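You operate a simulated robot arm through the tools that you are given. There is no shell and no other tool.

You are at the controls of a simulated robot arm. One attempt, no reset.

## Task
The wrong punch marked the white bracket: take it out and reset the lever press by the depth display.
Fine: leave the lever up; draw the bracket slide out before reaching in; bracket on the bracket mat; punch bar and depth knob as shown; spring knob stays.
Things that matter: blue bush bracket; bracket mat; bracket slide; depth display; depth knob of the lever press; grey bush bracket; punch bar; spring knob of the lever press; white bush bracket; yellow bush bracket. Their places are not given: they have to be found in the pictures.

It is judged by the outcome, as a careful person would: the job done as asked, and still so three seconds after it is handed in. It fails if anything else is knocked over, pushed out of place, dropped, spilled or broken.

## Robot
A 6-joint arm with a two-finger gripper, fixed in place. Base frame: the origin is on the floor under the middle of its stand, x ahead of it, y to its left, z up. Readings come in mm, rad, newtons and seconds.
It reaches about 1572 mm from its shoulder. Its first joint turns from -2.897 to 2.897 rad. Payload 2.45 kg.
The tool frame sits at the grasp point between the pads (the TCP): z along the fingers, y along the line on which they close. The tips reach 20 mm beyond it. The gripper opens to 140 mm; its body begins 168 mm behind the TCP.
Orientation is that of the tool frame in the base frame, as a unit quaternion [w, x, y, z]. With the fingers straight down and closing along the base's y, the tool's x points along the base's -x, its y along +y and its z along -z.

## Interface
- The arm moves only by the tool move_arm. Its argument "rows" is a list that holds one entry, the list of rows, each a list of 7 numbers: the shift along the tool's x, y, z in units of 25 mm (1.0 is 25 mm), then the turn, a rotation vector about the tool's x, y, z in units of 4 degrees (1.0 is 4 degrees), then the closure in counts, from 0 (fully open) to 255 (shut). In form: [[[tx, ty, tz, wx, wy, wz, jaw], ...]]. A call has 1 to 20 rows; each row shifts and turns the commanded pose from where the row before left it, along the tool's axes as they then stand. A call with a number of a shift or a turn outside -1 to 1 is refused whole. Rows are played at 5 a second. More than 50 mm and 0.15 rad between two rows, or a gripper value outside its range, and nothing of the call is played. A pose out of reach is approached as far as the arm can. The call stops where the force on the tool passes 70 N (or 10 N more than at its start, if that is more) or the arm is blocked; 0.2 s more then pass. The fingers move at their own pace (about 45 mm/s each) and stop on an object; they squeeze with about 35 N. The grip force told is the motor's: it shows also when the fingers shut on nothing. Time passes only in rows, and 0.2 s behind the last, so rows that do not move let the fingers close. The reply holds the time, the measured pose of the TCP, the force on the tool along the base axes, the opening and the grip force, in the units named above and with some noise, with the torque about the TCP (base axes, N m) and any sound that the robot's microphone picked up.
- Cameras (640 x 400 px; columns grow to the right, rows downward): "scene" is fixed at [49.3, 648.7, 1620.8]; the picture's right is [-0.70, -0.72, 0.00], its down [-0.26, 0.25, -0.93] and it looks along [0.67, -0.65, -0.36] (base axes); focal length 320 px, centre (320, 200). "wrist" rides on the gripper at [78, 11, -209] in the tool frame; the picture's right is [-0.14, 0.99, 0.00], its down [-0.92, -0.13, -0.37] and it looks along [-0.36, -0.05, 0.93] (tool axes); focal length 280 px, centre (320, 200).
- get_image(camera): a new picture of that camera. The clock stands still meanwhile.
- point_at(camera, pixels): for up to 12 pixels [column, row] of the newest picture of that camera ("zoom" is the newest enlarged one), the place [x, y, z] in the base frame of the surface seen there, good to about 2 mm. The clock stands still meanwhile.
- inspect(camera, box): a new picture of the part [left, top, right, bottom] of that camera's present view, enlarged. The clock stands still meanwhile.
- close_job(): hands the job in; it is judged then, once.

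Open the gripper and draw the arm clear of the work before you hand the job in, unless the task says otherwise.

The tools are called after ">>>" as name(argument=value, ...) on one line, values as JSON. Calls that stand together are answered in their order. move_arm: Moves the arm, as the interface text tells. Its arguments: {"type":"object","properties":{"rows":{"type":"array","items":{"type":"array","items":{"type":"array","items":{"type":"number"}}}}},"required":["rows"]} The other tools are called the same way: get_image (camera) takes a picture; point_at (camera, pixels) gives the place of the surface under pixels of a picture; inspect (camera, box) takes an enlarged picture of a part of a camera's view; close_job () hands the job in.

At the start:

```text
clock: 0.0
eef_pos: [565.1, -31.9, 1480.2]
ee_rot: [0.0, 0.0, 1.0, 0.0]
contact_force: [0.1, -0.5, -0.3]
ft_torque: [0.01, -0.02, 0.04]
gripper_width: 139.8
grip_force: 0.1
```

scene: 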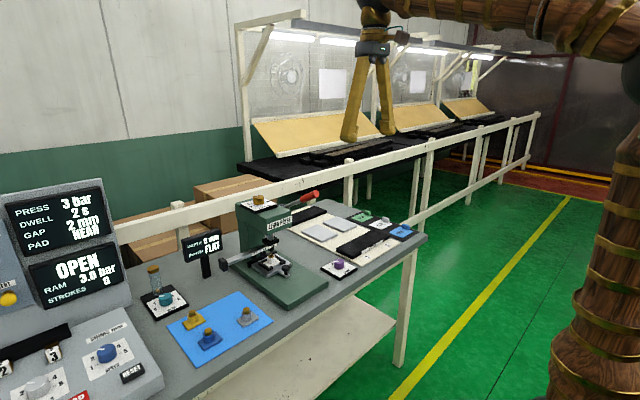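
wrist: 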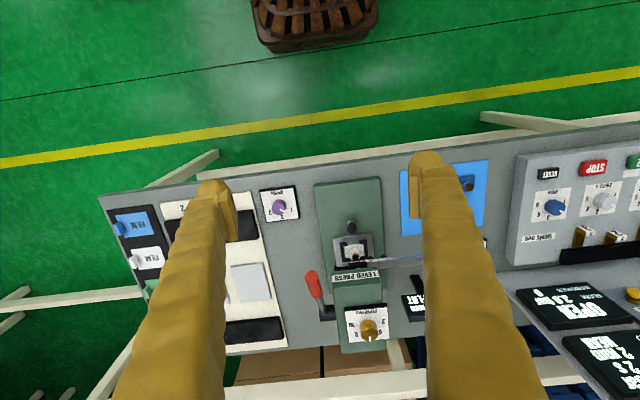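

I start by looking closer at the lever press area in the scene picture (around columns 140-430, rows 180-360).

>>> inspect(camera="scene", box=[200, 180, 360, 300])

>>> inspect(camera="scene", box=[300, 190, 430, 290])

>>> inspect(camera="scene", box=[130, 220, 290, 360])

>>> inspect(camera="wrist", box=[240, 160, 420, 360])

```text
3.33 times, centred on (280, 240) of scene
```

zoom: 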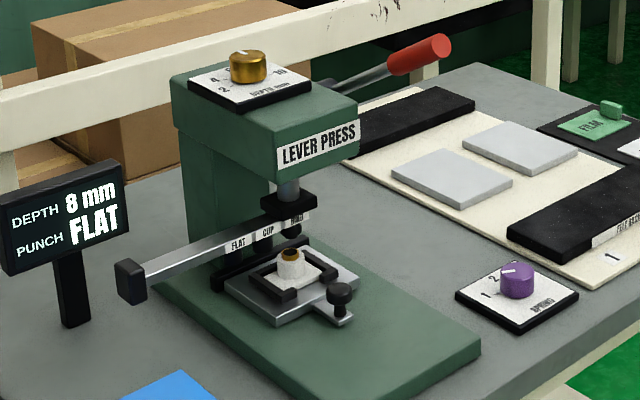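

```text
4.00 times, centred on (365, 240) of scene
```

zoom: 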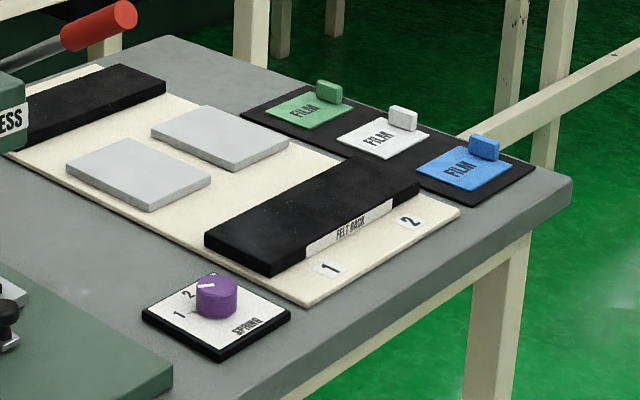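

```text
2.86 times, centred on (210, 290) of scene
```

zoom: 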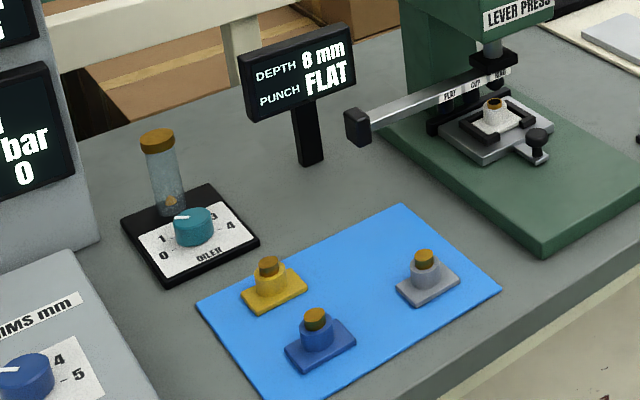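

```text
2.00 times, centred on (330, 260) of wrist
```

zoom: 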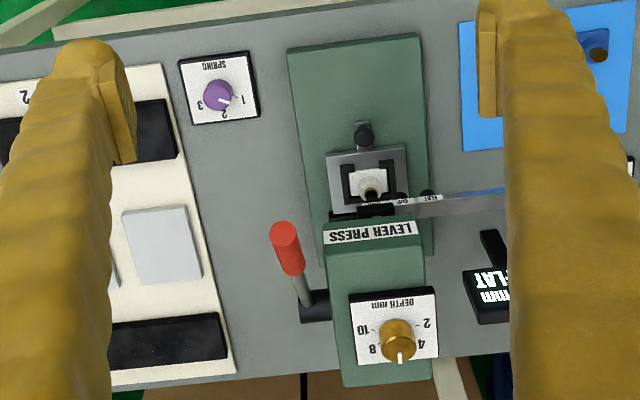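

The display reads DEPTH 8 mm, PUNCH FLAT; the depth knob seems at about 6 and the bar shows FLAT/CUP/RING with RING near the ram. I zoom in more for detail.

>>> inspect(camera="scene", box=[220, 225, 300, 275])

>>> inspect(camera="wrist", box=[310, 210, 410, 272])

>>> inspect(camera="wrist", box=[330, 295, 400, 345])

>>> inspect(camera="scene", box=[230, 180, 330, 240])

```text
8.00 times, centred on (260, 250) of scene
```

zoom: 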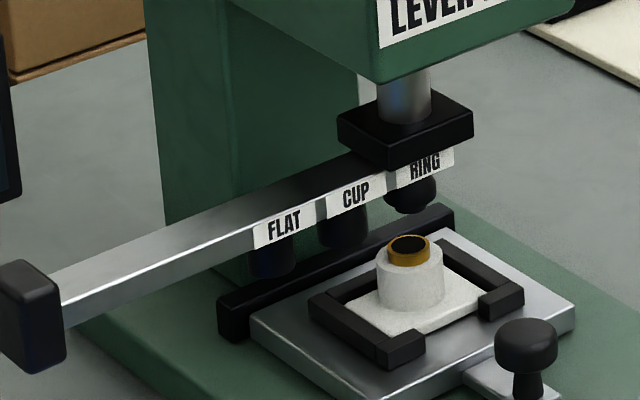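

```text
6.40 times, centred on (360, 241) of wrist
```

zoom: 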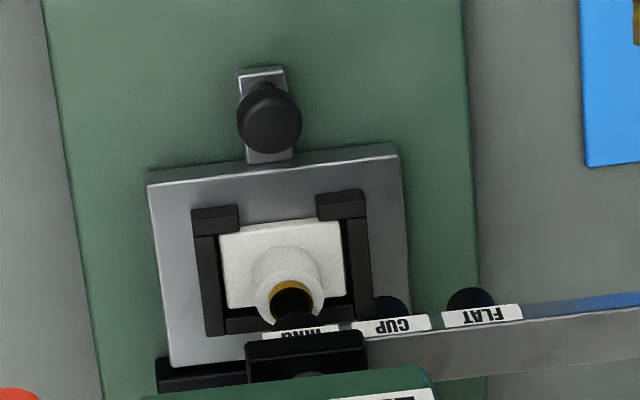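

```text
8.00 times, centred on (365, 320) of wrist
```

zoom: 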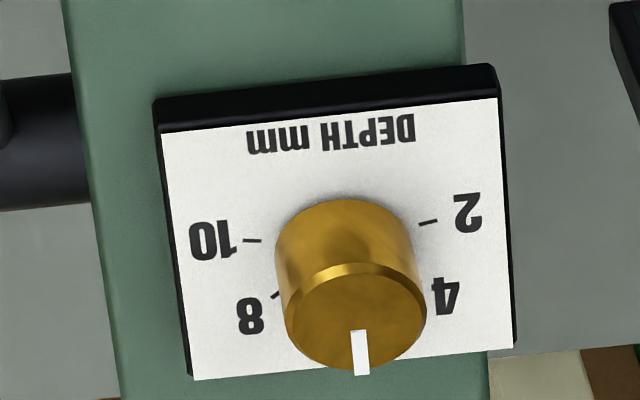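

```text
6.40 times, centred on (280, 210) of scene
```

zoom: 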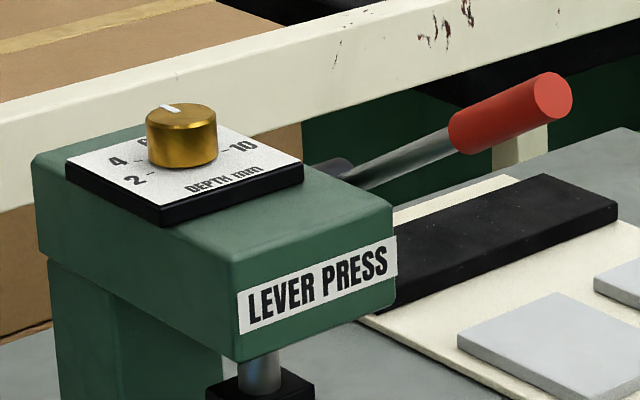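

Knob pointer shows 6, RING is under the ram, so the bar must slide in (-y) by two stations, and the depth knob turn clockwise to 8. I now measure the places in the scene view.

>>> get_image(camera="scene")

>>> inspect(camera="scene", box=[220, 225, 300, 275])

>>> point_at(camera="zoom", pixels=[[30, 270], [30, 320], [62, 320], [282, 222], [355, 192], [424, 163], [408, 243], [527, 330], [505, 385], [405, 120], [360, 90], [230, 320]])

```text
taken
```

scene: 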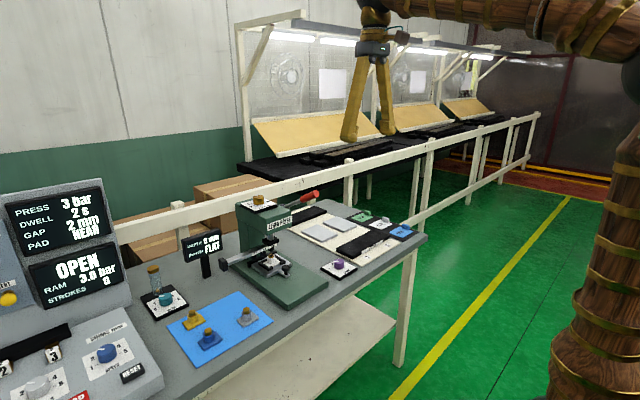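

```text
8.00 times, centred on (260, 250) of scene
```

zoom: 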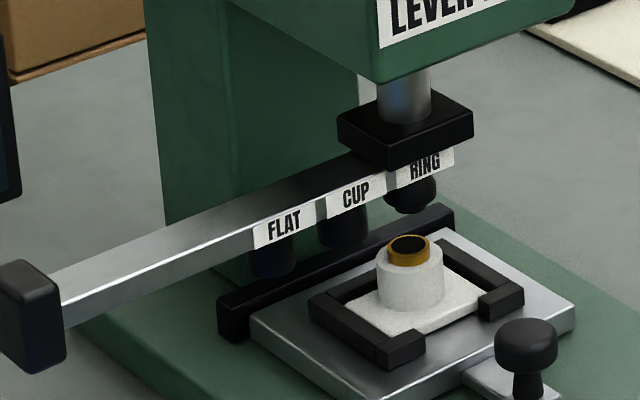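

```text
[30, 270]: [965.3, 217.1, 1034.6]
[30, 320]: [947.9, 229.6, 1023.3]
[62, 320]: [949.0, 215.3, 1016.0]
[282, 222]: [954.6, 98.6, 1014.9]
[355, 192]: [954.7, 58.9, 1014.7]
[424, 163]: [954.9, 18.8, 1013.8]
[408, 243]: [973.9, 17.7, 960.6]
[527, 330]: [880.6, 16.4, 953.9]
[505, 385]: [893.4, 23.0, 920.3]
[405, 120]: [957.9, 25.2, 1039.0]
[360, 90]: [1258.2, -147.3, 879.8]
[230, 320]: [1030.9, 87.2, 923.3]
```

Labels FLAT/CUP/RING are at y≈98.6/58.9/18.8, 40 mm apart, so the bar travels -80 mm. Next I measure mat and its brackets.

>>> inspect(camera="scene", box=[160, 280, 280, 360])

>>> point_at(camera="zoom", pixels=[[42, 246], [180, 395], [405, 68], [580, 212], [193, 170], [265, 285], [460, 175], [150, 235], [240, 190], [390, 130], [300, 200], [480, 100]])

>>> inspect(camera="scene", box=[230, 180, 330, 240])

>>> point_at(camera="zoom", pixels=[[180, 112], [180, 145], [170, 104], [150, 120], [215, 122], [68, 167], [160, 212], [300, 175], [205, 165], [240, 270], [540, 90], [395, 210]])

```text
5.00 times, centred on (220, 320) of scene
```

zoom: 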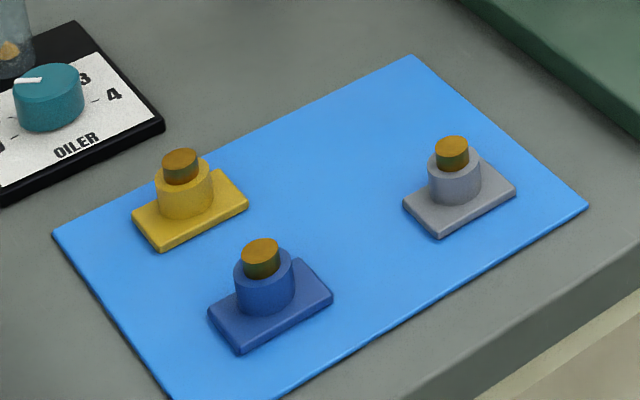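

```text
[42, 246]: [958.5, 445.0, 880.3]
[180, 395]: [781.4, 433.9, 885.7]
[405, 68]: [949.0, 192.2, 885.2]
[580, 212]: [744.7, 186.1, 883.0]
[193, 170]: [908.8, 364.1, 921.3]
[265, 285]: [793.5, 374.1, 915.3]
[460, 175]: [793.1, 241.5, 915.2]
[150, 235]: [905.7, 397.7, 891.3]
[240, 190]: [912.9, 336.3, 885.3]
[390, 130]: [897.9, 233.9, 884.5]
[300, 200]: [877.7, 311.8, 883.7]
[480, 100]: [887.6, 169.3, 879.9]
```

```text
6.40 times, centred on (280, 210) of scene
```

zoom: 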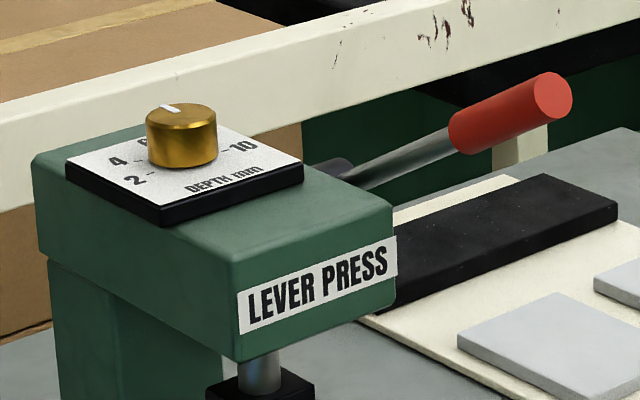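

```text
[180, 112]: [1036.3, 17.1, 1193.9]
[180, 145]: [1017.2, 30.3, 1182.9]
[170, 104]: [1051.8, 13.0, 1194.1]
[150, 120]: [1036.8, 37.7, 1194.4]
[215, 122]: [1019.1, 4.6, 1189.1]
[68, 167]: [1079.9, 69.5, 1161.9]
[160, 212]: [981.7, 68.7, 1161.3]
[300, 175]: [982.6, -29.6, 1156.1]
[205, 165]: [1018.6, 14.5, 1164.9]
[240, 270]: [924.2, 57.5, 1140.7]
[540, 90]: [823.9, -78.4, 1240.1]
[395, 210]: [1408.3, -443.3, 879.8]
```

Slide knob is near (880, 16, 954), depth knob near (1035, 19, 1194), free mat spot near (900, 245). I move the hand lower in front of the press, staying clear of the lever handle (red tip near [824,-78,1240]), for a closer look.

>>> move_arm(rows=[[[-0.5, 0.2, 1, 0, 0, 0, 150], [-0.5, 0.2, 1, 0, 0, 0, 150], [-0.5, 0.2, 1, 0, 0, 0, 150], [-0.4, 0.2, 1, 0, 0, 0, 150], [0, 0.2, 1, 0, 0, 0, 150], [0, 0.2, 1, 0, 0, 0, 150], [0, 0.2, 1, 0, 0, 0, 150], [0, 0.2, 1, 0, 0, 0, 150], [0, 0.2, 1, 0, 0, 0, 150], [0, 0.2, 1, 0, 0, 0, 150], [0, 0, 1, 0, 0, 0, 150], [0, 0, 1, 0, 0, 0, 150]]])

>>> get_image(camera="wrist")

>>> get_image(camera="scene")

```text
clock: 2.6
eef_pos: [612.0, 19.2, 1178.8]
ee_rot: [0.0, 0.001, 1.0, 0.0]
contact_force: [0.4, -0.2, 0.5]
ft_torque: [-0.02, -0.02, -0.03]
gripper_width: 57.6
grip_force: 0.0
```

```text
taken
```

wrist: 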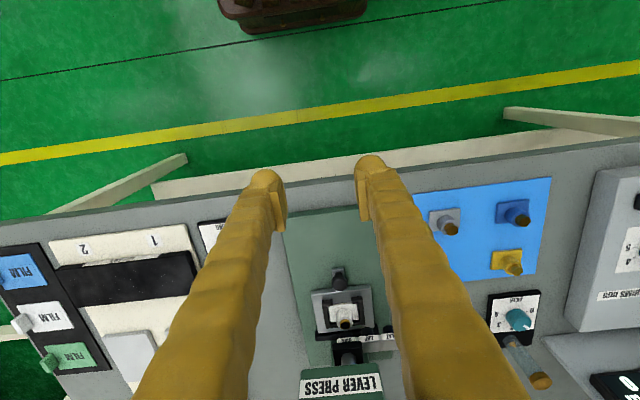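

```text
taken
```

scene: 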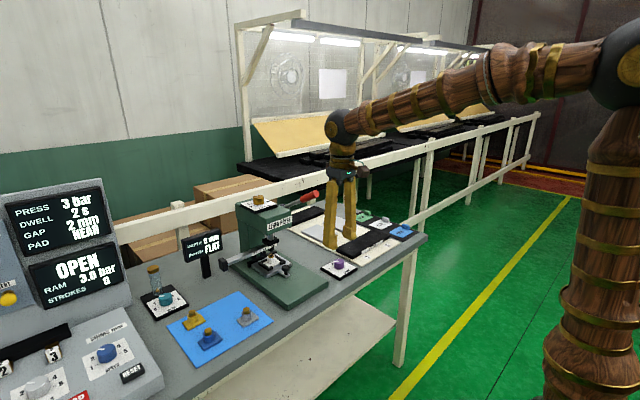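

The hand is at (612, 19, 1179), clear of the table. I tilt it so the fingers point forward-down for a front view of the slide.

>>> move_arm(rows=[[[0, 0, 0, 0, -1, 0, 150], [0, 0, 0, 0, -1, 0, 150], [0, 0, 0, 0, -1, 0, 150], [0, 0, 0, 0, -1, 0, 150], [0, 0, 0, 0, -1, 0, 150], [0, 0, 0, 0, -1, 0, 150], [0, 0, 0, 0, -1, 0, 150], [0, 0, 0, 0, -1, 0, 150], [0, 0, 0, 0, -1, 0, 150], [0, 0, 0, 0, -1, 0, 150]]])

>>> get_image(camera="wrist")

>>> get_image(camera="scene")

```text
clock: 4.8
eef_pos: [612.4, 17.8, 1179.1]
ee_rot: [0.341, 0.001, 0.94, 0.0]
contact_force: [0.9, -0.4, 0.4]
ft_torque: [-0.02, 0.0, 0.0]
gripper_width: 57.9
grip_force: 0.1
```

```text
taken
```

wrist: 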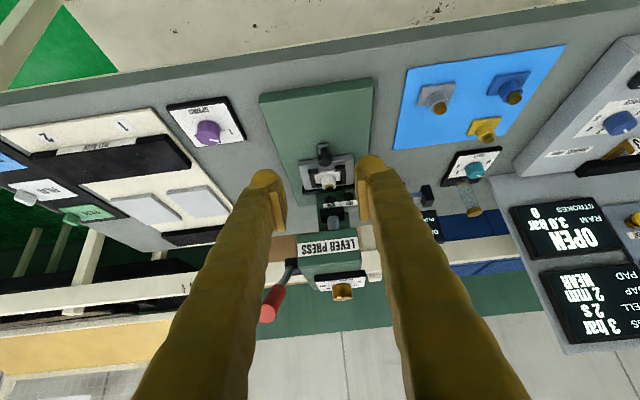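

```text
taken
```

scene: 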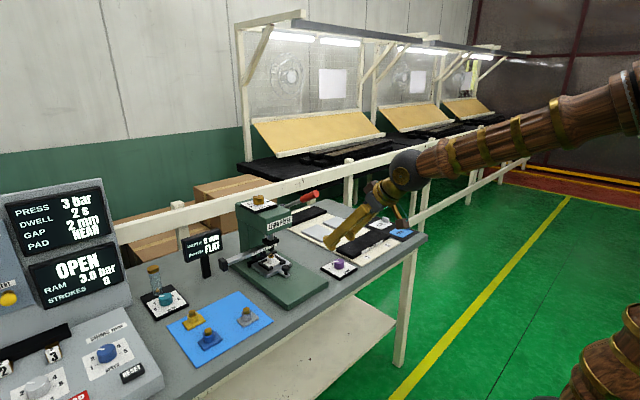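

The wrist view (upside-down) shows the slide with its knob at about (325, 150), between the fingers. I zoom in and measure.

>>> inspect(camera="wrist", box=[280, 135, 370, 235])

>>> inspect(camera="wrist", box=[250, 220, 410, 320])

```text
4.00 times, centred on (325, 185) of wrist
```

zoom: 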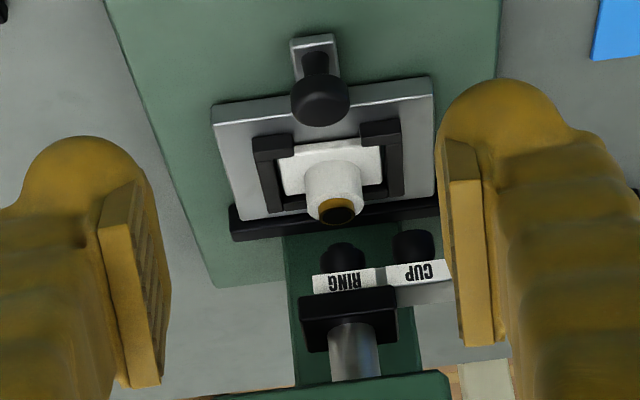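

```text
4.00 times, centred on (330, 270) of wrist
```

zoom: 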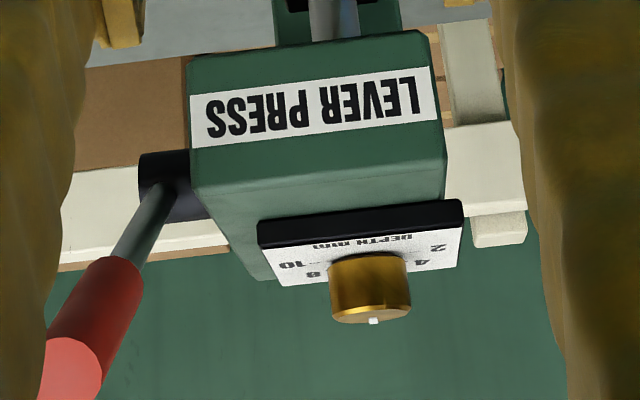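

I take the slide zoom again and measure knob, tab, slide plate, jaws and bracket.

>>> inspect(camera="wrist", box=[280, 135, 370, 235])

>>> point_at(camera="zoom", pixels=[[320, 100], [320, 84], [300, 100], [342, 100], [318, 42], [316, 62], [235, 115], [420, 90], [290, 160], [375, 160], [338, 212], [310, 170]])

>>> point_at(camera="zoom", pixels=[[340, 255], [412, 240], [345, 285], [420, 274], [350, 300], [350, 340], [266, 170], [392, 150], [270, 140], [380, 130], [330, 150], [330, 185]])

```text
4.00 times, centred on (325, 185) of wrist
```

zoom: 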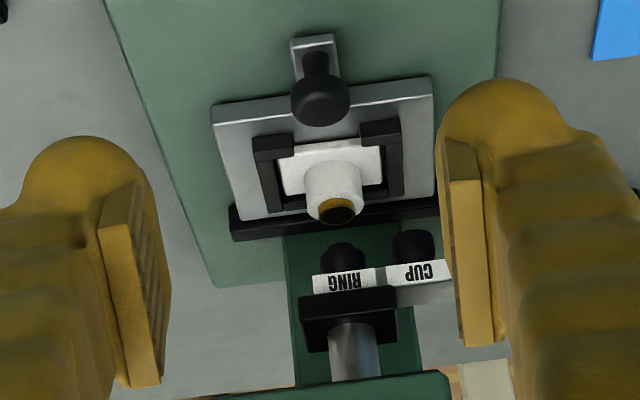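

```text
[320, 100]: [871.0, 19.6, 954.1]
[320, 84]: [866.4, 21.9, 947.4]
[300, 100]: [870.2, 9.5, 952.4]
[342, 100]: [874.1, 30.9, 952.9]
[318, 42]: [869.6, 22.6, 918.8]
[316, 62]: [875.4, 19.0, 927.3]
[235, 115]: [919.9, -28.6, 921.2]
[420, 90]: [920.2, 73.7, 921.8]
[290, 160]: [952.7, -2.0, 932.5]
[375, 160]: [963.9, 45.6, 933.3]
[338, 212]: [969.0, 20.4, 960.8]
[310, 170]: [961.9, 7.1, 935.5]
```

```text
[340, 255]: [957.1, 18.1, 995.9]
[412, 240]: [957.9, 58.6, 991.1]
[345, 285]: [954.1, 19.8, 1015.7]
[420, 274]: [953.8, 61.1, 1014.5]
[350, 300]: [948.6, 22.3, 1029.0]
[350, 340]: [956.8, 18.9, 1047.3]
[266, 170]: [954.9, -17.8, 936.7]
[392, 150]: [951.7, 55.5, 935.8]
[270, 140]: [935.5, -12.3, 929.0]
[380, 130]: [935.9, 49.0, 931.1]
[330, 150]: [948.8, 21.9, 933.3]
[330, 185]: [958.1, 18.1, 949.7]
```

Slide knob head is centred at about (877, 20, 949), ~23 mm wide; the plate front is at x≈915. I approach to about 100 mm short of the knob along the tilted finger axis.

>>> move_arm(rows=[[[-0.224, 0.009, 0.982, 0, 0, 0, 150], [-0.224, 0.009, 0.982, 0, 0, 0, 150], [-0.224, 0.009, 0.982, 0, 0, 0, 150], [-0.224, 0.009, 0.982, 0, 0, 0, 150], [-0.224, 0.009, 0.982, 0, 0, 0, 150], [-0.224, 0.009, 0.982, 0, 0, 0, 150], [-0.224, 0.009, 0.982, 0, 0, 0, 150], [-0.224, 0.009, 0.982, 0, 0, 0, 150], [-0.224, 0.009, 0.982, 0, 0, 0, 150], [-0.224, 0.009, 0.982, 0, 0, 0, 150]]])

>>> get_image(camera="wrist")

>>> get_image(camera="scene")

```text
clock: 7.0
eef_pos: [813.1, 21.5, 1027.9]
ee_rot: [0.342, 0.0, 0.94, 0.0]
contact_force: [-0.4, 0.4, -0.1]
ft_torque: [-0.03, 0.04, 0.03]
gripper_width: 57.8
grip_force: 0.0
```

```text
taken
```

wrist: 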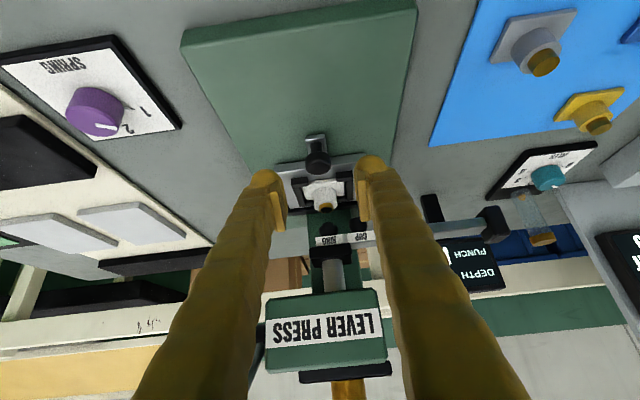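

```text
taken
```

scene: 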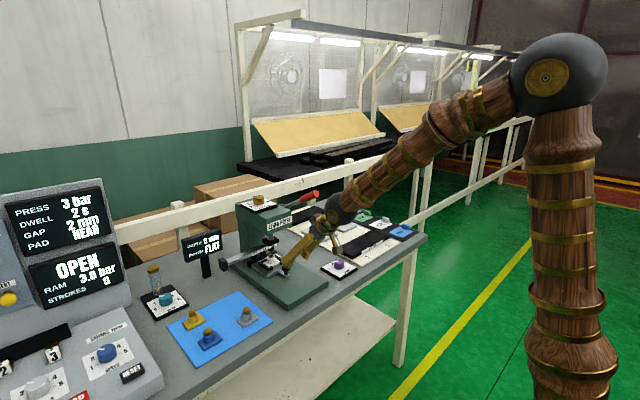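

The knob sits between the fingertips at about (318, 160). I refine its position from this closer view.

>>> inspect(camera="wrist", box=[260, 120, 390, 220])

>>> inspect(camera="scene", box=[220, 180, 340, 280])

>>> point_at(camera="wrist", pixels=[[318, 162], [318, 170], [306, 162], [329, 162], [317, 156], [315, 140], [262, 175], [372, 165], [280, 195], [363, 185], [326, 207], [322, 190]])

```text
4.00 times, centred on (325, 170) of wrist
```

zoom: 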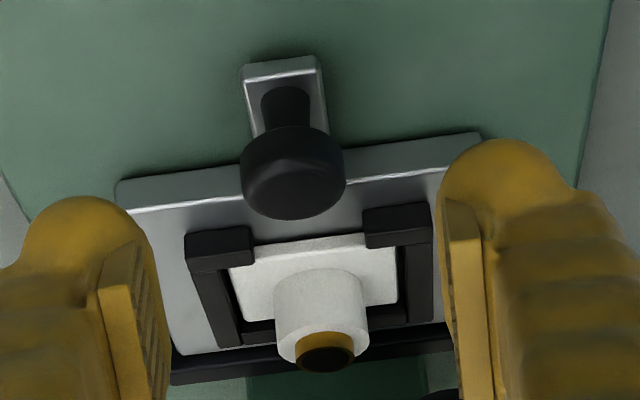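

```text
4.00 times, centred on (280, 230) of scene
```

zoom: 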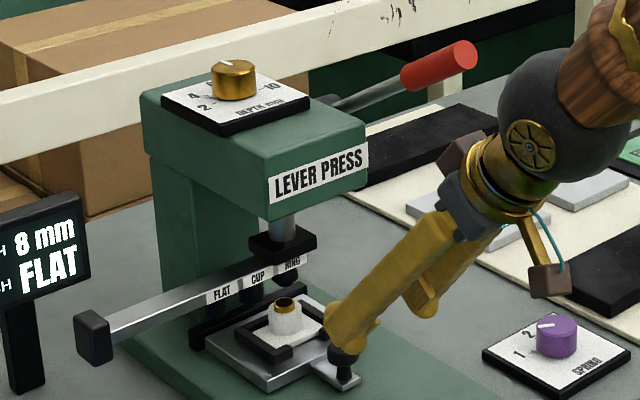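

```text
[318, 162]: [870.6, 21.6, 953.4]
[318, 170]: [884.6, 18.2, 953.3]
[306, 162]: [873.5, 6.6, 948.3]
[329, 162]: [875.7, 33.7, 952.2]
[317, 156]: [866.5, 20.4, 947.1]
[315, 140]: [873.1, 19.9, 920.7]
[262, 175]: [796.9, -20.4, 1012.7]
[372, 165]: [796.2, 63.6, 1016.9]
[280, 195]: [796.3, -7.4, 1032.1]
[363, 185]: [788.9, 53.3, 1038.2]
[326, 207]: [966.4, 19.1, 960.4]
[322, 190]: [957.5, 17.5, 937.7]
```

Knob centre refined to (879, 20, 948), ~27 mm wide. I advance 100 mm along the finger axis onto it, still open.

>>> move_arm(rows=[[[0, -0.012, 0.8, 0, 0, 0, 150], [0, -0.012, 0.8, 0, 0, 0, 150], [0, -0.012, 0.8, 0, 0, 0, 150], [0, -0.012, 0.8, 0, 0, 0, 150], [0, -0.012, 0.8, 0, 0, 0, 150]]])

>>> get_image(camera="wrist")

>>> inspect(camera="scene", box=[220, 180, 340, 280])

```text
clock: 8.2
eef_pos: [876.3, 20.0, 950.5]
ee_rot: [0.34, 0.007, 0.94, 0.002]
contact_force: [0.1, -0.8, 0.2]
ft_torque: [-0.02, 0.02, 0.04]
gripper_width: 57.4
grip_force: 0.1
```

```text
taken
```

wrist: 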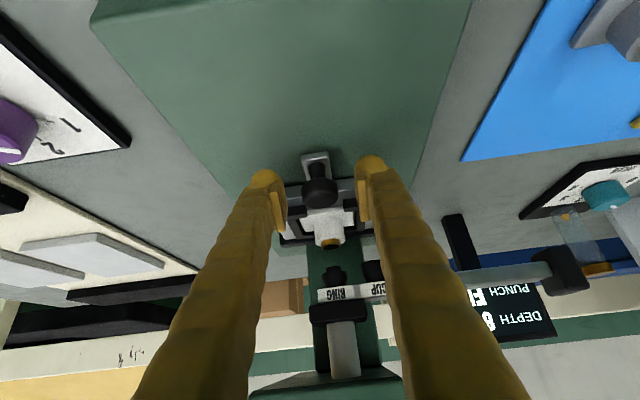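

```text
4.00 times, centred on (280, 230) of scene
```

zoom: 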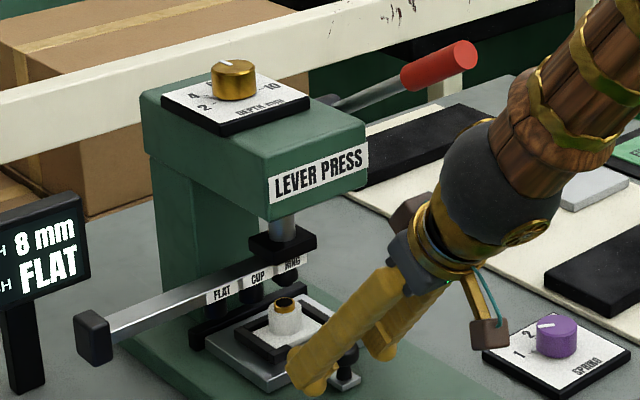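

The knob is between the pads. I close the fingers on it.

>>> move_arm(rows=[[[0, 0, 0, 0, 0, 0, 240], [0, 0, 0, 0, 0, 0, 240], [0, 0, 0, 0, 0, 0, 240], [0, 0, 0, 0, 0, 0, 240]]])

>>> inspect(camera="wrist", box=[240, 120, 400, 260])

```text
clock: 9.2
eef_pos: [877.5, 20.1, 950.4]
ee_rot: [0.341, 0.001, 0.94, 0.0]
contact_force: [1.0, -6.2, -4.1]
ft_torque: [-0.06, -0.03, 0.01]
gripper_width: 29.0
grip_force: 44.9
```

```text
2.86 times, centred on (320, 190) of wrist
```

zoom: 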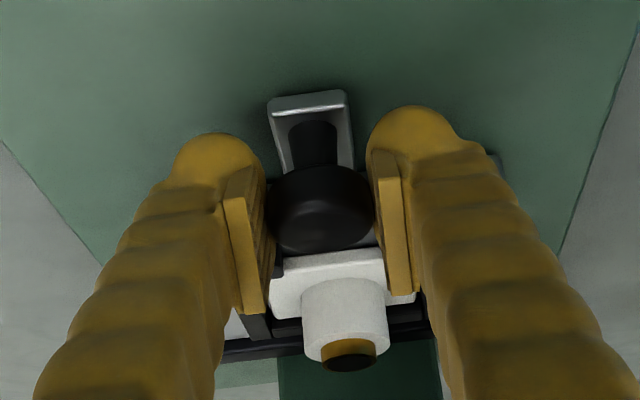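

Gripped at 29 mm. I draw the slide out along -x gently by 50 mm and watch the force.

>>> move_arm(rows=[[[0.306, 0, -0.257, 0, 0, 0, 240], [0.306, 0, -0.257, 0, 0, 0, 240], [0.306, 0, -0.257, 0, 0, 0, 240], [0.306, 0, -0.257, 0, 0, 0, 240], [0.306, 0, -0.257, 0, 0, 0, 240]]])

>>> inspect(camera="scene", box=[220, 180, 340, 280])

```text
clock: 10.4
eef_pos: [831.1, 19.6, 951.7]
ee_rot: [0.343, 0.0, 0.939, -0.001]
contact_force: [0.0, -3.8, -15.0]
ft_torque: [-0.08, 0.16, 0.02]
gripper_width: 29.0
grip_force: 44.9
out of reach, approached as far as the arm can: row 1
```

```text
4.00 times, centred on (280, 230) of scene
```

zoom: 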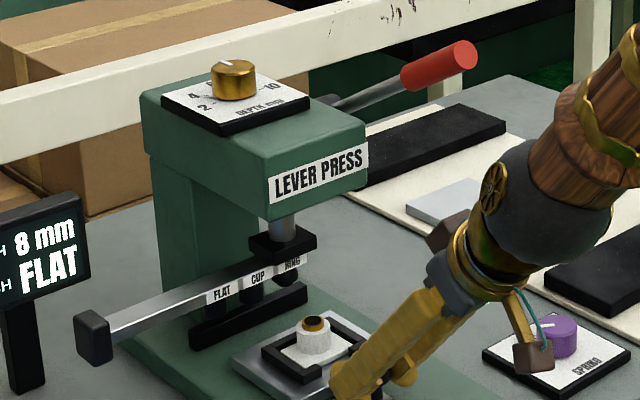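

The slide follows (bracket now drawn from under the ram). I continue pulling another 40 mm with a hair of downward correction since z drifted up by ~1 mm.

>>> move_arm(rows=[[[0.315, 0, -0.25, 0, 0, 0, 240], [0.306, 0, -0.257, 0, 0, 0, 240], [0.306, 0, -0.257, 0, 0, 0, 240], [0.306, 0, -0.257, 0, 0, 0, 240]]])

>>> inspect(camera="scene", box=[220, 180, 340, 280])

```text
clock: 11.4
eef_pos: [792.5, 19.6, 951.7]
ee_rot: [0.343, 0.0, 0.939, 0.0]
contact_force: [1.1, 14.6, 26.5]
ft_torque: [0.18, -0.08, 0.09]
gripper_width: 29.0
grip_force: 44.9
```

```text
4.00 times, centred on (280, 230) of scene
```

zoom: 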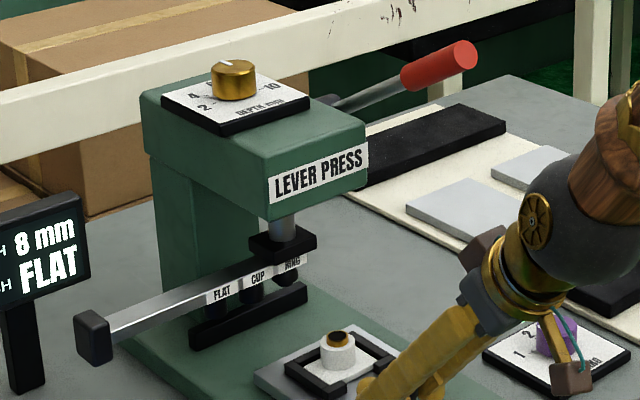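

Slide is out ~85 mm. I try a further 20 mm slowly to find its stop, with a slight upward correction for the +26 N vertical load.

>>> move_arm(rows=[[[0.14, 0, -0.15, 0, 0, 0, 240], [0.153, 0, -0.1285, 0, 0, 0, 240], [0.153, 0, -0.1285, 0, 0, 0, 240], [0.153, 0, -0.1285, 0, 0, 0, 240]]])

>>> inspect(camera="scene", box=[220, 180, 340, 280])

```text
clock: 12.2
eef_pos: [776.1, 19.8, 951.3]
ee_rot: [0.342, -0.001, 0.94, 0.0]
contact_force: [-1.9, 11.3, 1.2]
ft_torque: [0.15, 0.05, 0.12]
gripper_width: 28.8
grip_force: 44.7
stopped in row 4: the force on the tool passed its limit at 72 N (the readings are from after the stop); the commanded pose is now the measured one
```

```text
4.00 times, centred on (280, 230) of scene
```

zoom: 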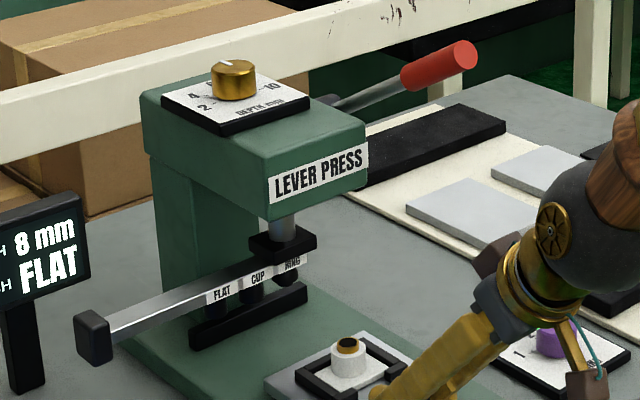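

The slide hit its stop at ~100 mm of travel. I open the fingers and back off along the finger axis.

>>> move_arm(rows=[[[0, 0, 0, 0, 0, 0, 150], [0, 0, 0, 0, 0, 0, 150], [0, 0, 0, 0, 0, 0, 150], [0, 0, 0, 0, 0, 0, 150], [0, 0, -0.8, 0, 0, 0, 150], [0, 0, -0.8, 0, 0, 0, 150], [0, 0, -0.8, 0, 0, 0, 150], [0, 0, -0.8, 0, 0, 0, 150], [0, 0, -0.8, 0, 0, 0, 150]]])

>>> get_image(camera="wrist")

>>> inspect(camera="scene", box=[220, 200, 340, 300])

```text
clock: 14.2
eef_pos: [729.2, 14.4, 1011.5]
ee_rot: [0.344, -0.102, 0.932, -0.044]
contact_force: [-1.2, 0.2, 0.5]
ft_torque: [-0.07, -0.06, -0.04]
gripper_width: 57.7
grip_force: 0.0
out of reach, approached as far as the arm can: row 7, 8, 9
```

```text
taken
```

wrist: 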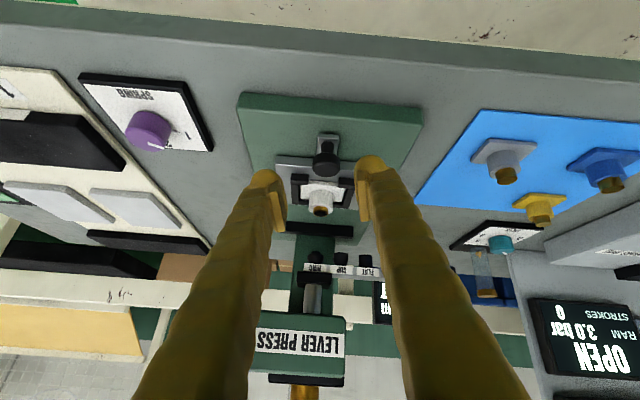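

```text
4.00 times, centred on (280, 250) of scene
```

zoom: 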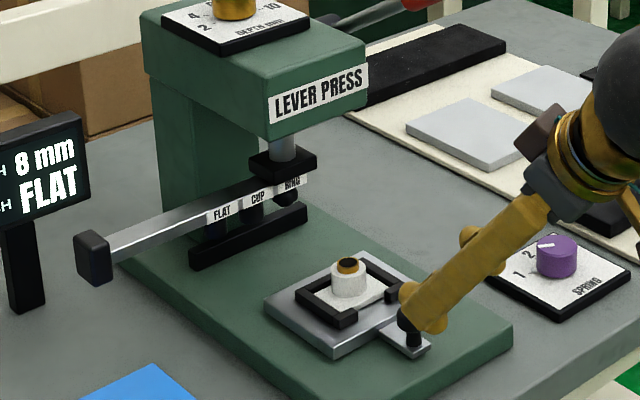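

The slide is fully out with the white bracket at about (322, 195) in the wrist view. The arm reported the last back-off rows out of reach, so I reduce the tilt while rising to a comfortable pose.

>>> move_arm(rows=[[[-0.25, 0, -0.3, 0, 1, 0, 150], [-0.25, 0, -0.32, 0, 1, 0, 150], [-0.22, 0, -0.34, 0, 1, 0, 150], [-0.2, 0, -0.36, 0, 1, 0, 150], [-0.18, 0, -0.38, 0, 1, 0, 150]]])

>>> get_image(camera="wrist")

```text
clock: 15.4
eef_pos: [730.5, 12.7, 1056.8]
ee_rot: [0.174, 0.0, 0.985, 0.0]
contact_force: [-0.5, -0.3, -1.1]
ft_torque: [-0.01, -0.03, 0.0]
gripper_width: 57.8
grip_force: 0.0
out of reach, approached as far as the arm can: row 1
```

```text
taken
```

wrist: 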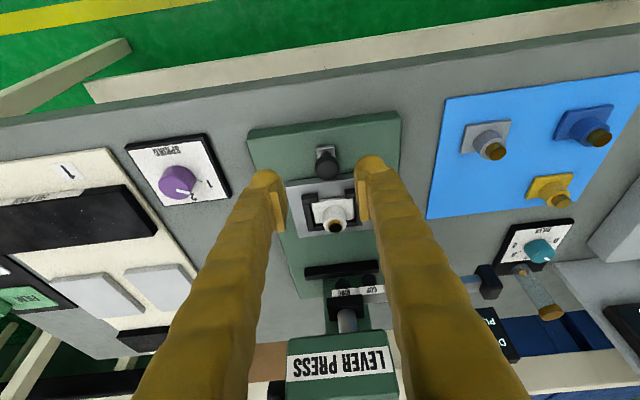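

Orientation is clean again at a 20° tilt. I zoom and measure the bracket on the drawn-out slide.

>>> inspect(camera="wrist", box=[270, 130, 400, 250])

>>> point_at(camera="wrist", pixels=[[335, 226], [328, 226], [342, 226], [334, 219], [335, 231], [316, 222], [351, 222], [318, 205], [350, 203], [327, 165], [333, 212], [300, 185]])

```text
3.33 times, centred on (335, 190) of wrist
```

zoom: 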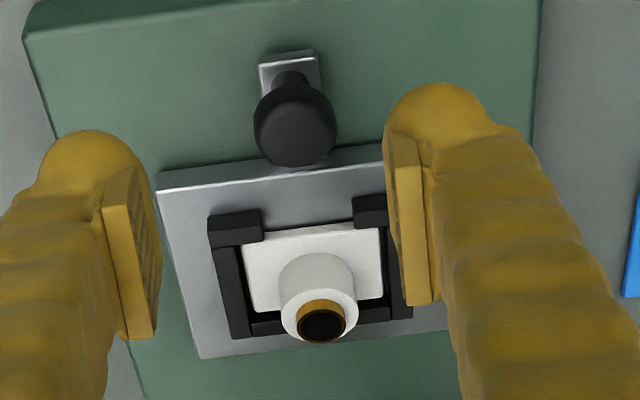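

```text
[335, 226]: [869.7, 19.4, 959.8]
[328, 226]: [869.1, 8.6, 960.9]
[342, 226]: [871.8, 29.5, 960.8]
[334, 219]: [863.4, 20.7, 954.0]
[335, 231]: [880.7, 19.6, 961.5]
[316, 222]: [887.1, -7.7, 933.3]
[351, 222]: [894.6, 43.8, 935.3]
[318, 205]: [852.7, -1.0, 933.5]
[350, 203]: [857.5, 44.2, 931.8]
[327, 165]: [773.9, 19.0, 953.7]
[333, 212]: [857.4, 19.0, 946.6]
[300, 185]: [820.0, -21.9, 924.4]
```

Bush centre is at about (871, 19.5), top z≈961, boss top z≈953, base top z≈933, holder bars up to z≈937. I move to 60 mm short of the grasp along the 20° tilted axis.

>>> move_arm(rows=[[[-0.798, 0.054, 0.617, 0, 0, 0, 150], [-0.798, 0.054, 0.617, 0, 0, 0, 150], [-0.798, 0.054, 0.617, 0, 0, 0, 150], [-0.798, 0.054, 0.617, 0, 0, 0, 150], [-0.798, 0.054, 0.617, 0, 0, 0, 150]]])

>>> get_image(camera="wrist")

>>> get_image(camera="scene")

```text
clock: 16.6
eef_pos: [851.0, 20.1, 1018.5]
ee_rot: [0.174, -0.001, 0.985, 0.0]
contact_force: [-0.8, -0.2, 0.7]
ft_torque: [-0.03, 0.0, 0.01]
gripper_width: 57.7
grip_force: 0.0
```

```text
taken
```

wrist: 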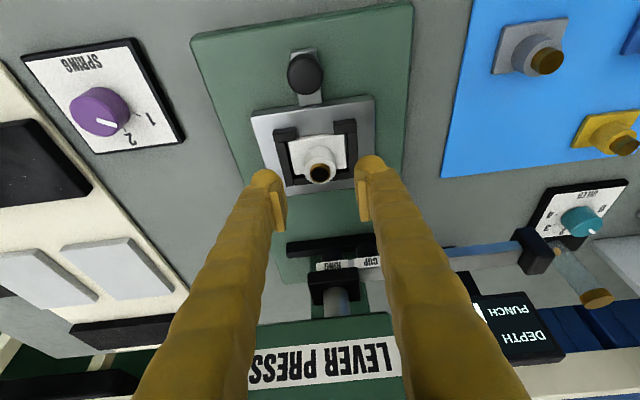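

```text
taken
```

scene: 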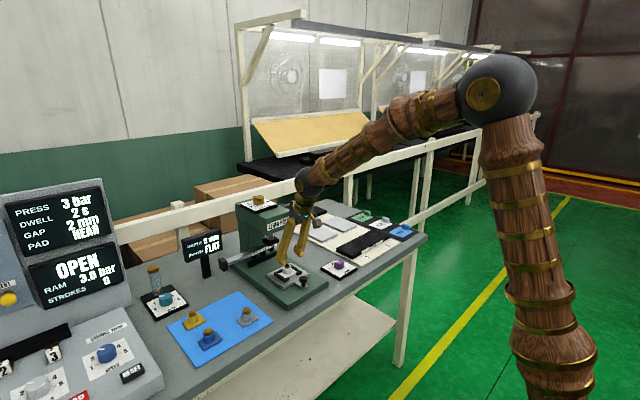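

The wrist joint now overlaps the lever handle in the scene view near (310, 190); I zoom in to check clearance and re-measure the bracket from close.

>>> inspect(camera="scene", box=[230, 150, 350, 300])

>>> point_at(camera="zoom", pixels=[[330, 100], [360, 120], [380, 115], [370, 140], [300, 140], [345, 90]])

>>> point_at(camera="wrist", pixels=[[320, 173], [304, 172], [336, 166], [318, 158], [322, 183], [296, 165], [343, 158], [292, 140], [300, 180], [340, 175], [306, 75], [280, 150]])

```text
2.67 times, centred on (290, 225) of scene
```

zoom: 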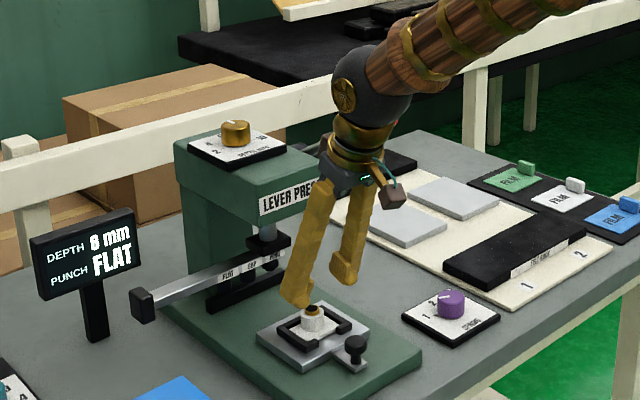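

```text
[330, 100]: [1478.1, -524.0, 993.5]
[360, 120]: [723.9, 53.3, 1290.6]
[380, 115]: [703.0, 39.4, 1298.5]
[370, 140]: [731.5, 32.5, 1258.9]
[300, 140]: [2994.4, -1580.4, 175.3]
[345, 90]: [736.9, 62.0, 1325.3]
```

```text
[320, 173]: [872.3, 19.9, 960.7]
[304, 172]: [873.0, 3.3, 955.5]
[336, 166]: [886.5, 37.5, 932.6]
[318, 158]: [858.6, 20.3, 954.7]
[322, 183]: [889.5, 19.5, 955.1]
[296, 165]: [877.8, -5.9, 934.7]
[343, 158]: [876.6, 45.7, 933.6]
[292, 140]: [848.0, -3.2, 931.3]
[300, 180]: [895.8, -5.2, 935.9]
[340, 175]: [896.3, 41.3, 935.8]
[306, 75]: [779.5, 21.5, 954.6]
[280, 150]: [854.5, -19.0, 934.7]
```

The wrist is well over 60 mm clear of the lever. Boss centre (873, 20), ~33 mm wide, top z≈955; I descend 61 mm along the finger axis to straddle the boss above the holder bars.

>>> move_arm(rows=[[[0, 0, 0.6125, 0, 0, 0, 150], [0, 0, 0.6125, 0, 0, 0, 150], [0, 0, 0.6125, 0, 0, 0, 150], [0, 0, 0.6125, 0, 0, 0, 150], [0, 0, 0, 0, 0, 0, 150]]])

>>> inspect(camera="wrist", box=[230, 120, 410, 260])

>>> inspect(camera="scene", box=[240, 220, 330, 310])

```text
clock: 17.8
eef_pos: [869.9, 19.0, 960.2]
ee_rot: [0.174, -0.001, 0.985, 0.0]
contact_force: [0.0, 0.2, -0.7]
ft_torque: [0.02, -0.02, 0.0]
gripper_width: 57.6
grip_force: 0.0
```

```text
2.86 times, centred on (320, 190) of wrist
```

zoom: 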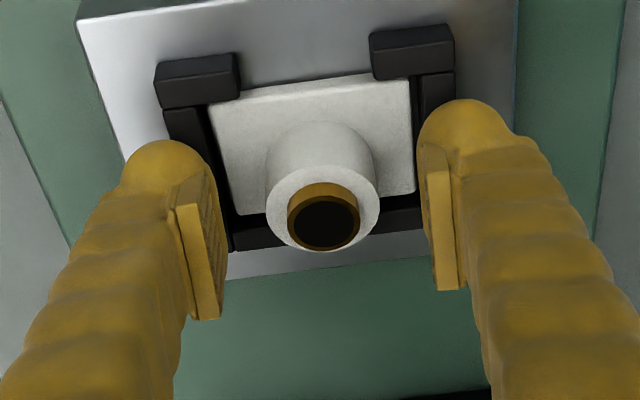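

```text
4.44 times, centred on (285, 265) of scene
```

zoom: 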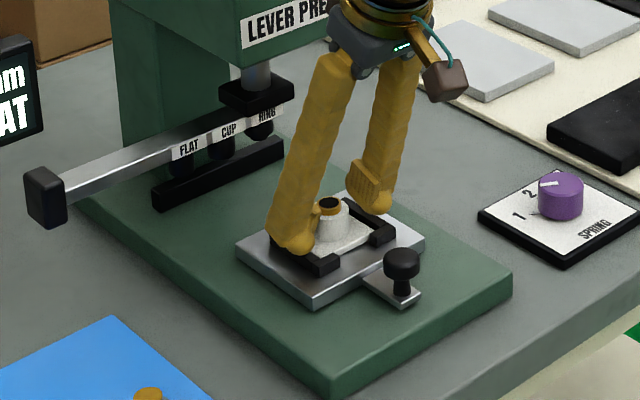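

The pads straddle the boss. I close on it.

>>> move_arm(rows=[[[0, 0, 0, 0, 0, 0, 235], [0, 0, 0, 0, 0, 0, 235], [0, 0, 0, 0, 0, 0, 235], [0, 0, 0, 0, 0, 0, 235]]])

>>> inspect(camera="wrist", box=[230, 120, 410, 260])

```text
clock: 18.8
eef_pos: [869.4, 19.2, 960.5]
ee_rot: [0.174, 0.0, 0.985, 0.0]
contact_force: [-0.4, -0.4, 0.2]
ft_torque: [0.0, -0.03, 0.02]
gripper_width: 31.3
grip_force: 34.9
```

```text
2.86 times, centred on (320, 190) of wrist
```

zoom: 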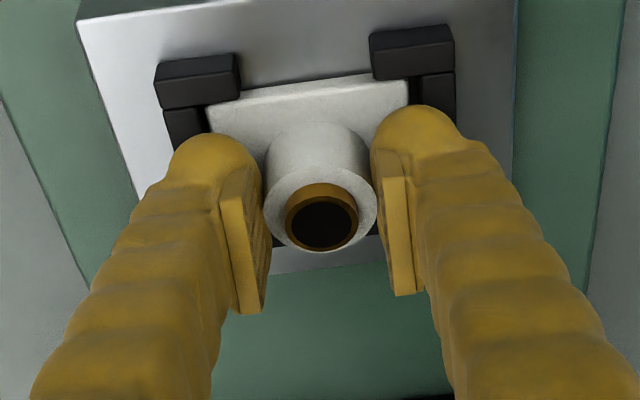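

Gripped at 31.3 mm. I lift straight up 40 mm slowly and check the bracket comes along.

>>> move_arm(rows=[[[-0.068, 0, -0.188, 0, 0, 0, 235], [-0.137, 0, -0.376, 0, 0, 0, 235], [-0.137, 0, -0.376, 0, 0, 0, 235], [-0.137, 0, -0.376, 0, 0, 0, 235], [-0.068, 0, -0.188, 0, 0, 0, 235]]])

>>> inspect(camera="wrist", box=[230, 120, 410, 260])

>>> inspect(camera="scene", box=[220, 180, 340, 310])

```text
clock: 20.0
eef_pos: [870.2, 18.1, 1002.8]
ee_rot: [0.173, -0.001, 0.985, 0.0]
contact_force: [0.7, 0.4, -0.9]
ft_torque: [0.03, 0.01, -0.01]
gripper_width: 30.9
grip_force: 35.4
```

```text
2.86 times, centred on (320, 190) of wrist
```

zoom: 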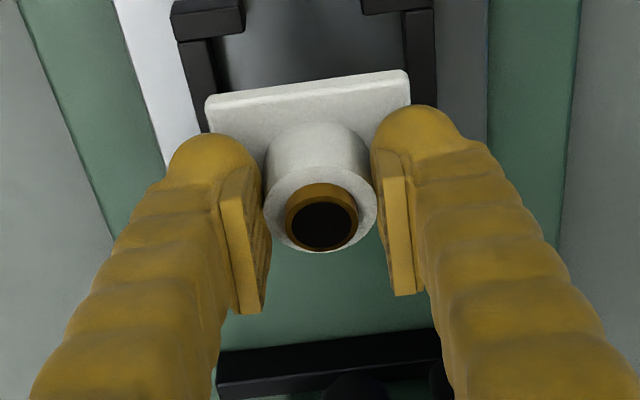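

```text
3.08 times, centred on (280, 245) of scene
```

zoom: 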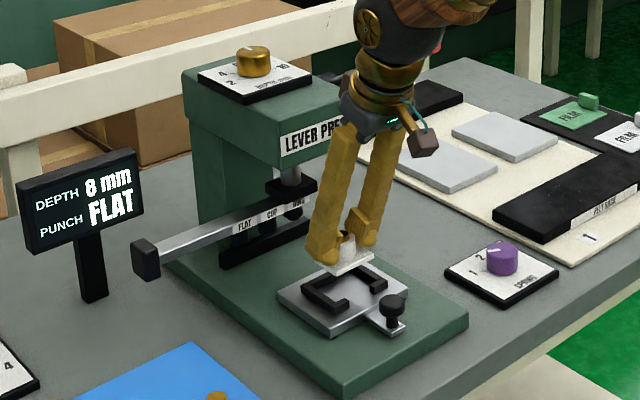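

The white bracket hangs level between the pads. I raise another 20 mm and move +y over the mat's free area.

>>> move_arm(rows=[[[-0.137, 0.2, -0.376, 0, 0, 0, 235], [-0.137, 0.6, -0.376, 0, 0, 0, 235], [0, 0.9, 0, 0, 0, 0, 235], [0, 0.9, 0, 0, 0, 0, 235], [0, 0.9, 0, 0, 0, 0, 235], [0, 0.9, 0, 0, 0, 0, 235], [0, 0.9, 0, 0, 0, 0, 235], [0, 0.9, 0, 0, 0, 0, 235], [0, 0.9, 0, 0, 0, 0, 235], [0, 0.9, 0, 0, 0, 0, 235], [0, 0.6, 0, 0, 0, 0, 235], [0, 0.3, 0, 0, 0, 0, 235]]])

>>> get_image(camera="wrist")

>>> get_image(camera="scene")

```text
clock: 22.6
eef_pos: [868.8, 243.3, 1020.9]
ee_rot: [0.173, -0.001, 0.985, 0.0]
contact_force: [0.1, 1.0, -0.5]
ft_torque: [-0.05, 0.0, -0.02]
gripper_width: 31.1
grip_force: 34.5
```

```text
taken
```

wrist: 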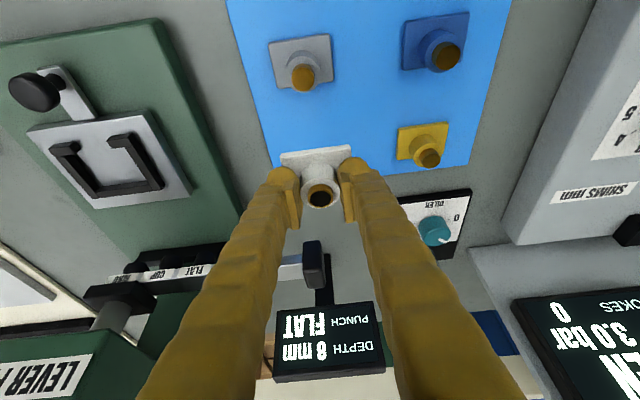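

```text
taken
```

scene: 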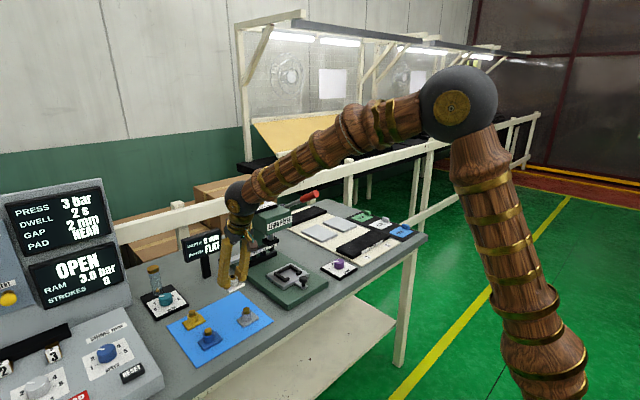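

The bracket is above the mat's free corner. I measure mat corners, neighbour brackets, the bar handle and the display from this view.

>>> point_at(camera="wrist", pixels=[[274, 155], [468, 165], [245, 50], [280, 88], [330, 78], [272, 45], [398, 158], [447, 155], [400, 70], [320, 195], [300, 160], [345, 152]])

>>> point_at(camera="wrist", pixels=[[312, 262], [305, 250], [322, 250], [312, 280], [290, 270], [280, 370], [380, 340], [322, 300], [303, 78], [446, 58], [428, 158], [330, 30]])

```text
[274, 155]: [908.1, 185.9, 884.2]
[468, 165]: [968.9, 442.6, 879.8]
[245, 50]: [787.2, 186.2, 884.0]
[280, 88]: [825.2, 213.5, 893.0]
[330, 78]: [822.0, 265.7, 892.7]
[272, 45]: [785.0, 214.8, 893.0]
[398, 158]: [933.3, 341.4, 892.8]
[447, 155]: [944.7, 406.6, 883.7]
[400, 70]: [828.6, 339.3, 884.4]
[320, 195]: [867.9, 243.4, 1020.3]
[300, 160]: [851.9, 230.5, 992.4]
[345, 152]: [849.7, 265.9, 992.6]
```

```text
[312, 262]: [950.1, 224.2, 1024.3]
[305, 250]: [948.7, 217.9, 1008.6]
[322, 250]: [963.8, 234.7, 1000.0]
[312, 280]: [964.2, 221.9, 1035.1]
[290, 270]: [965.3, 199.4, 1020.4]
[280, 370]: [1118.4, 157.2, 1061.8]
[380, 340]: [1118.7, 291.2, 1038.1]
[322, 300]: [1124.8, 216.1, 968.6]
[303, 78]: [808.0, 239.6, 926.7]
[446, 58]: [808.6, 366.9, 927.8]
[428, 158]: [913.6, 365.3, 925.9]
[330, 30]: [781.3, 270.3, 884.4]
```

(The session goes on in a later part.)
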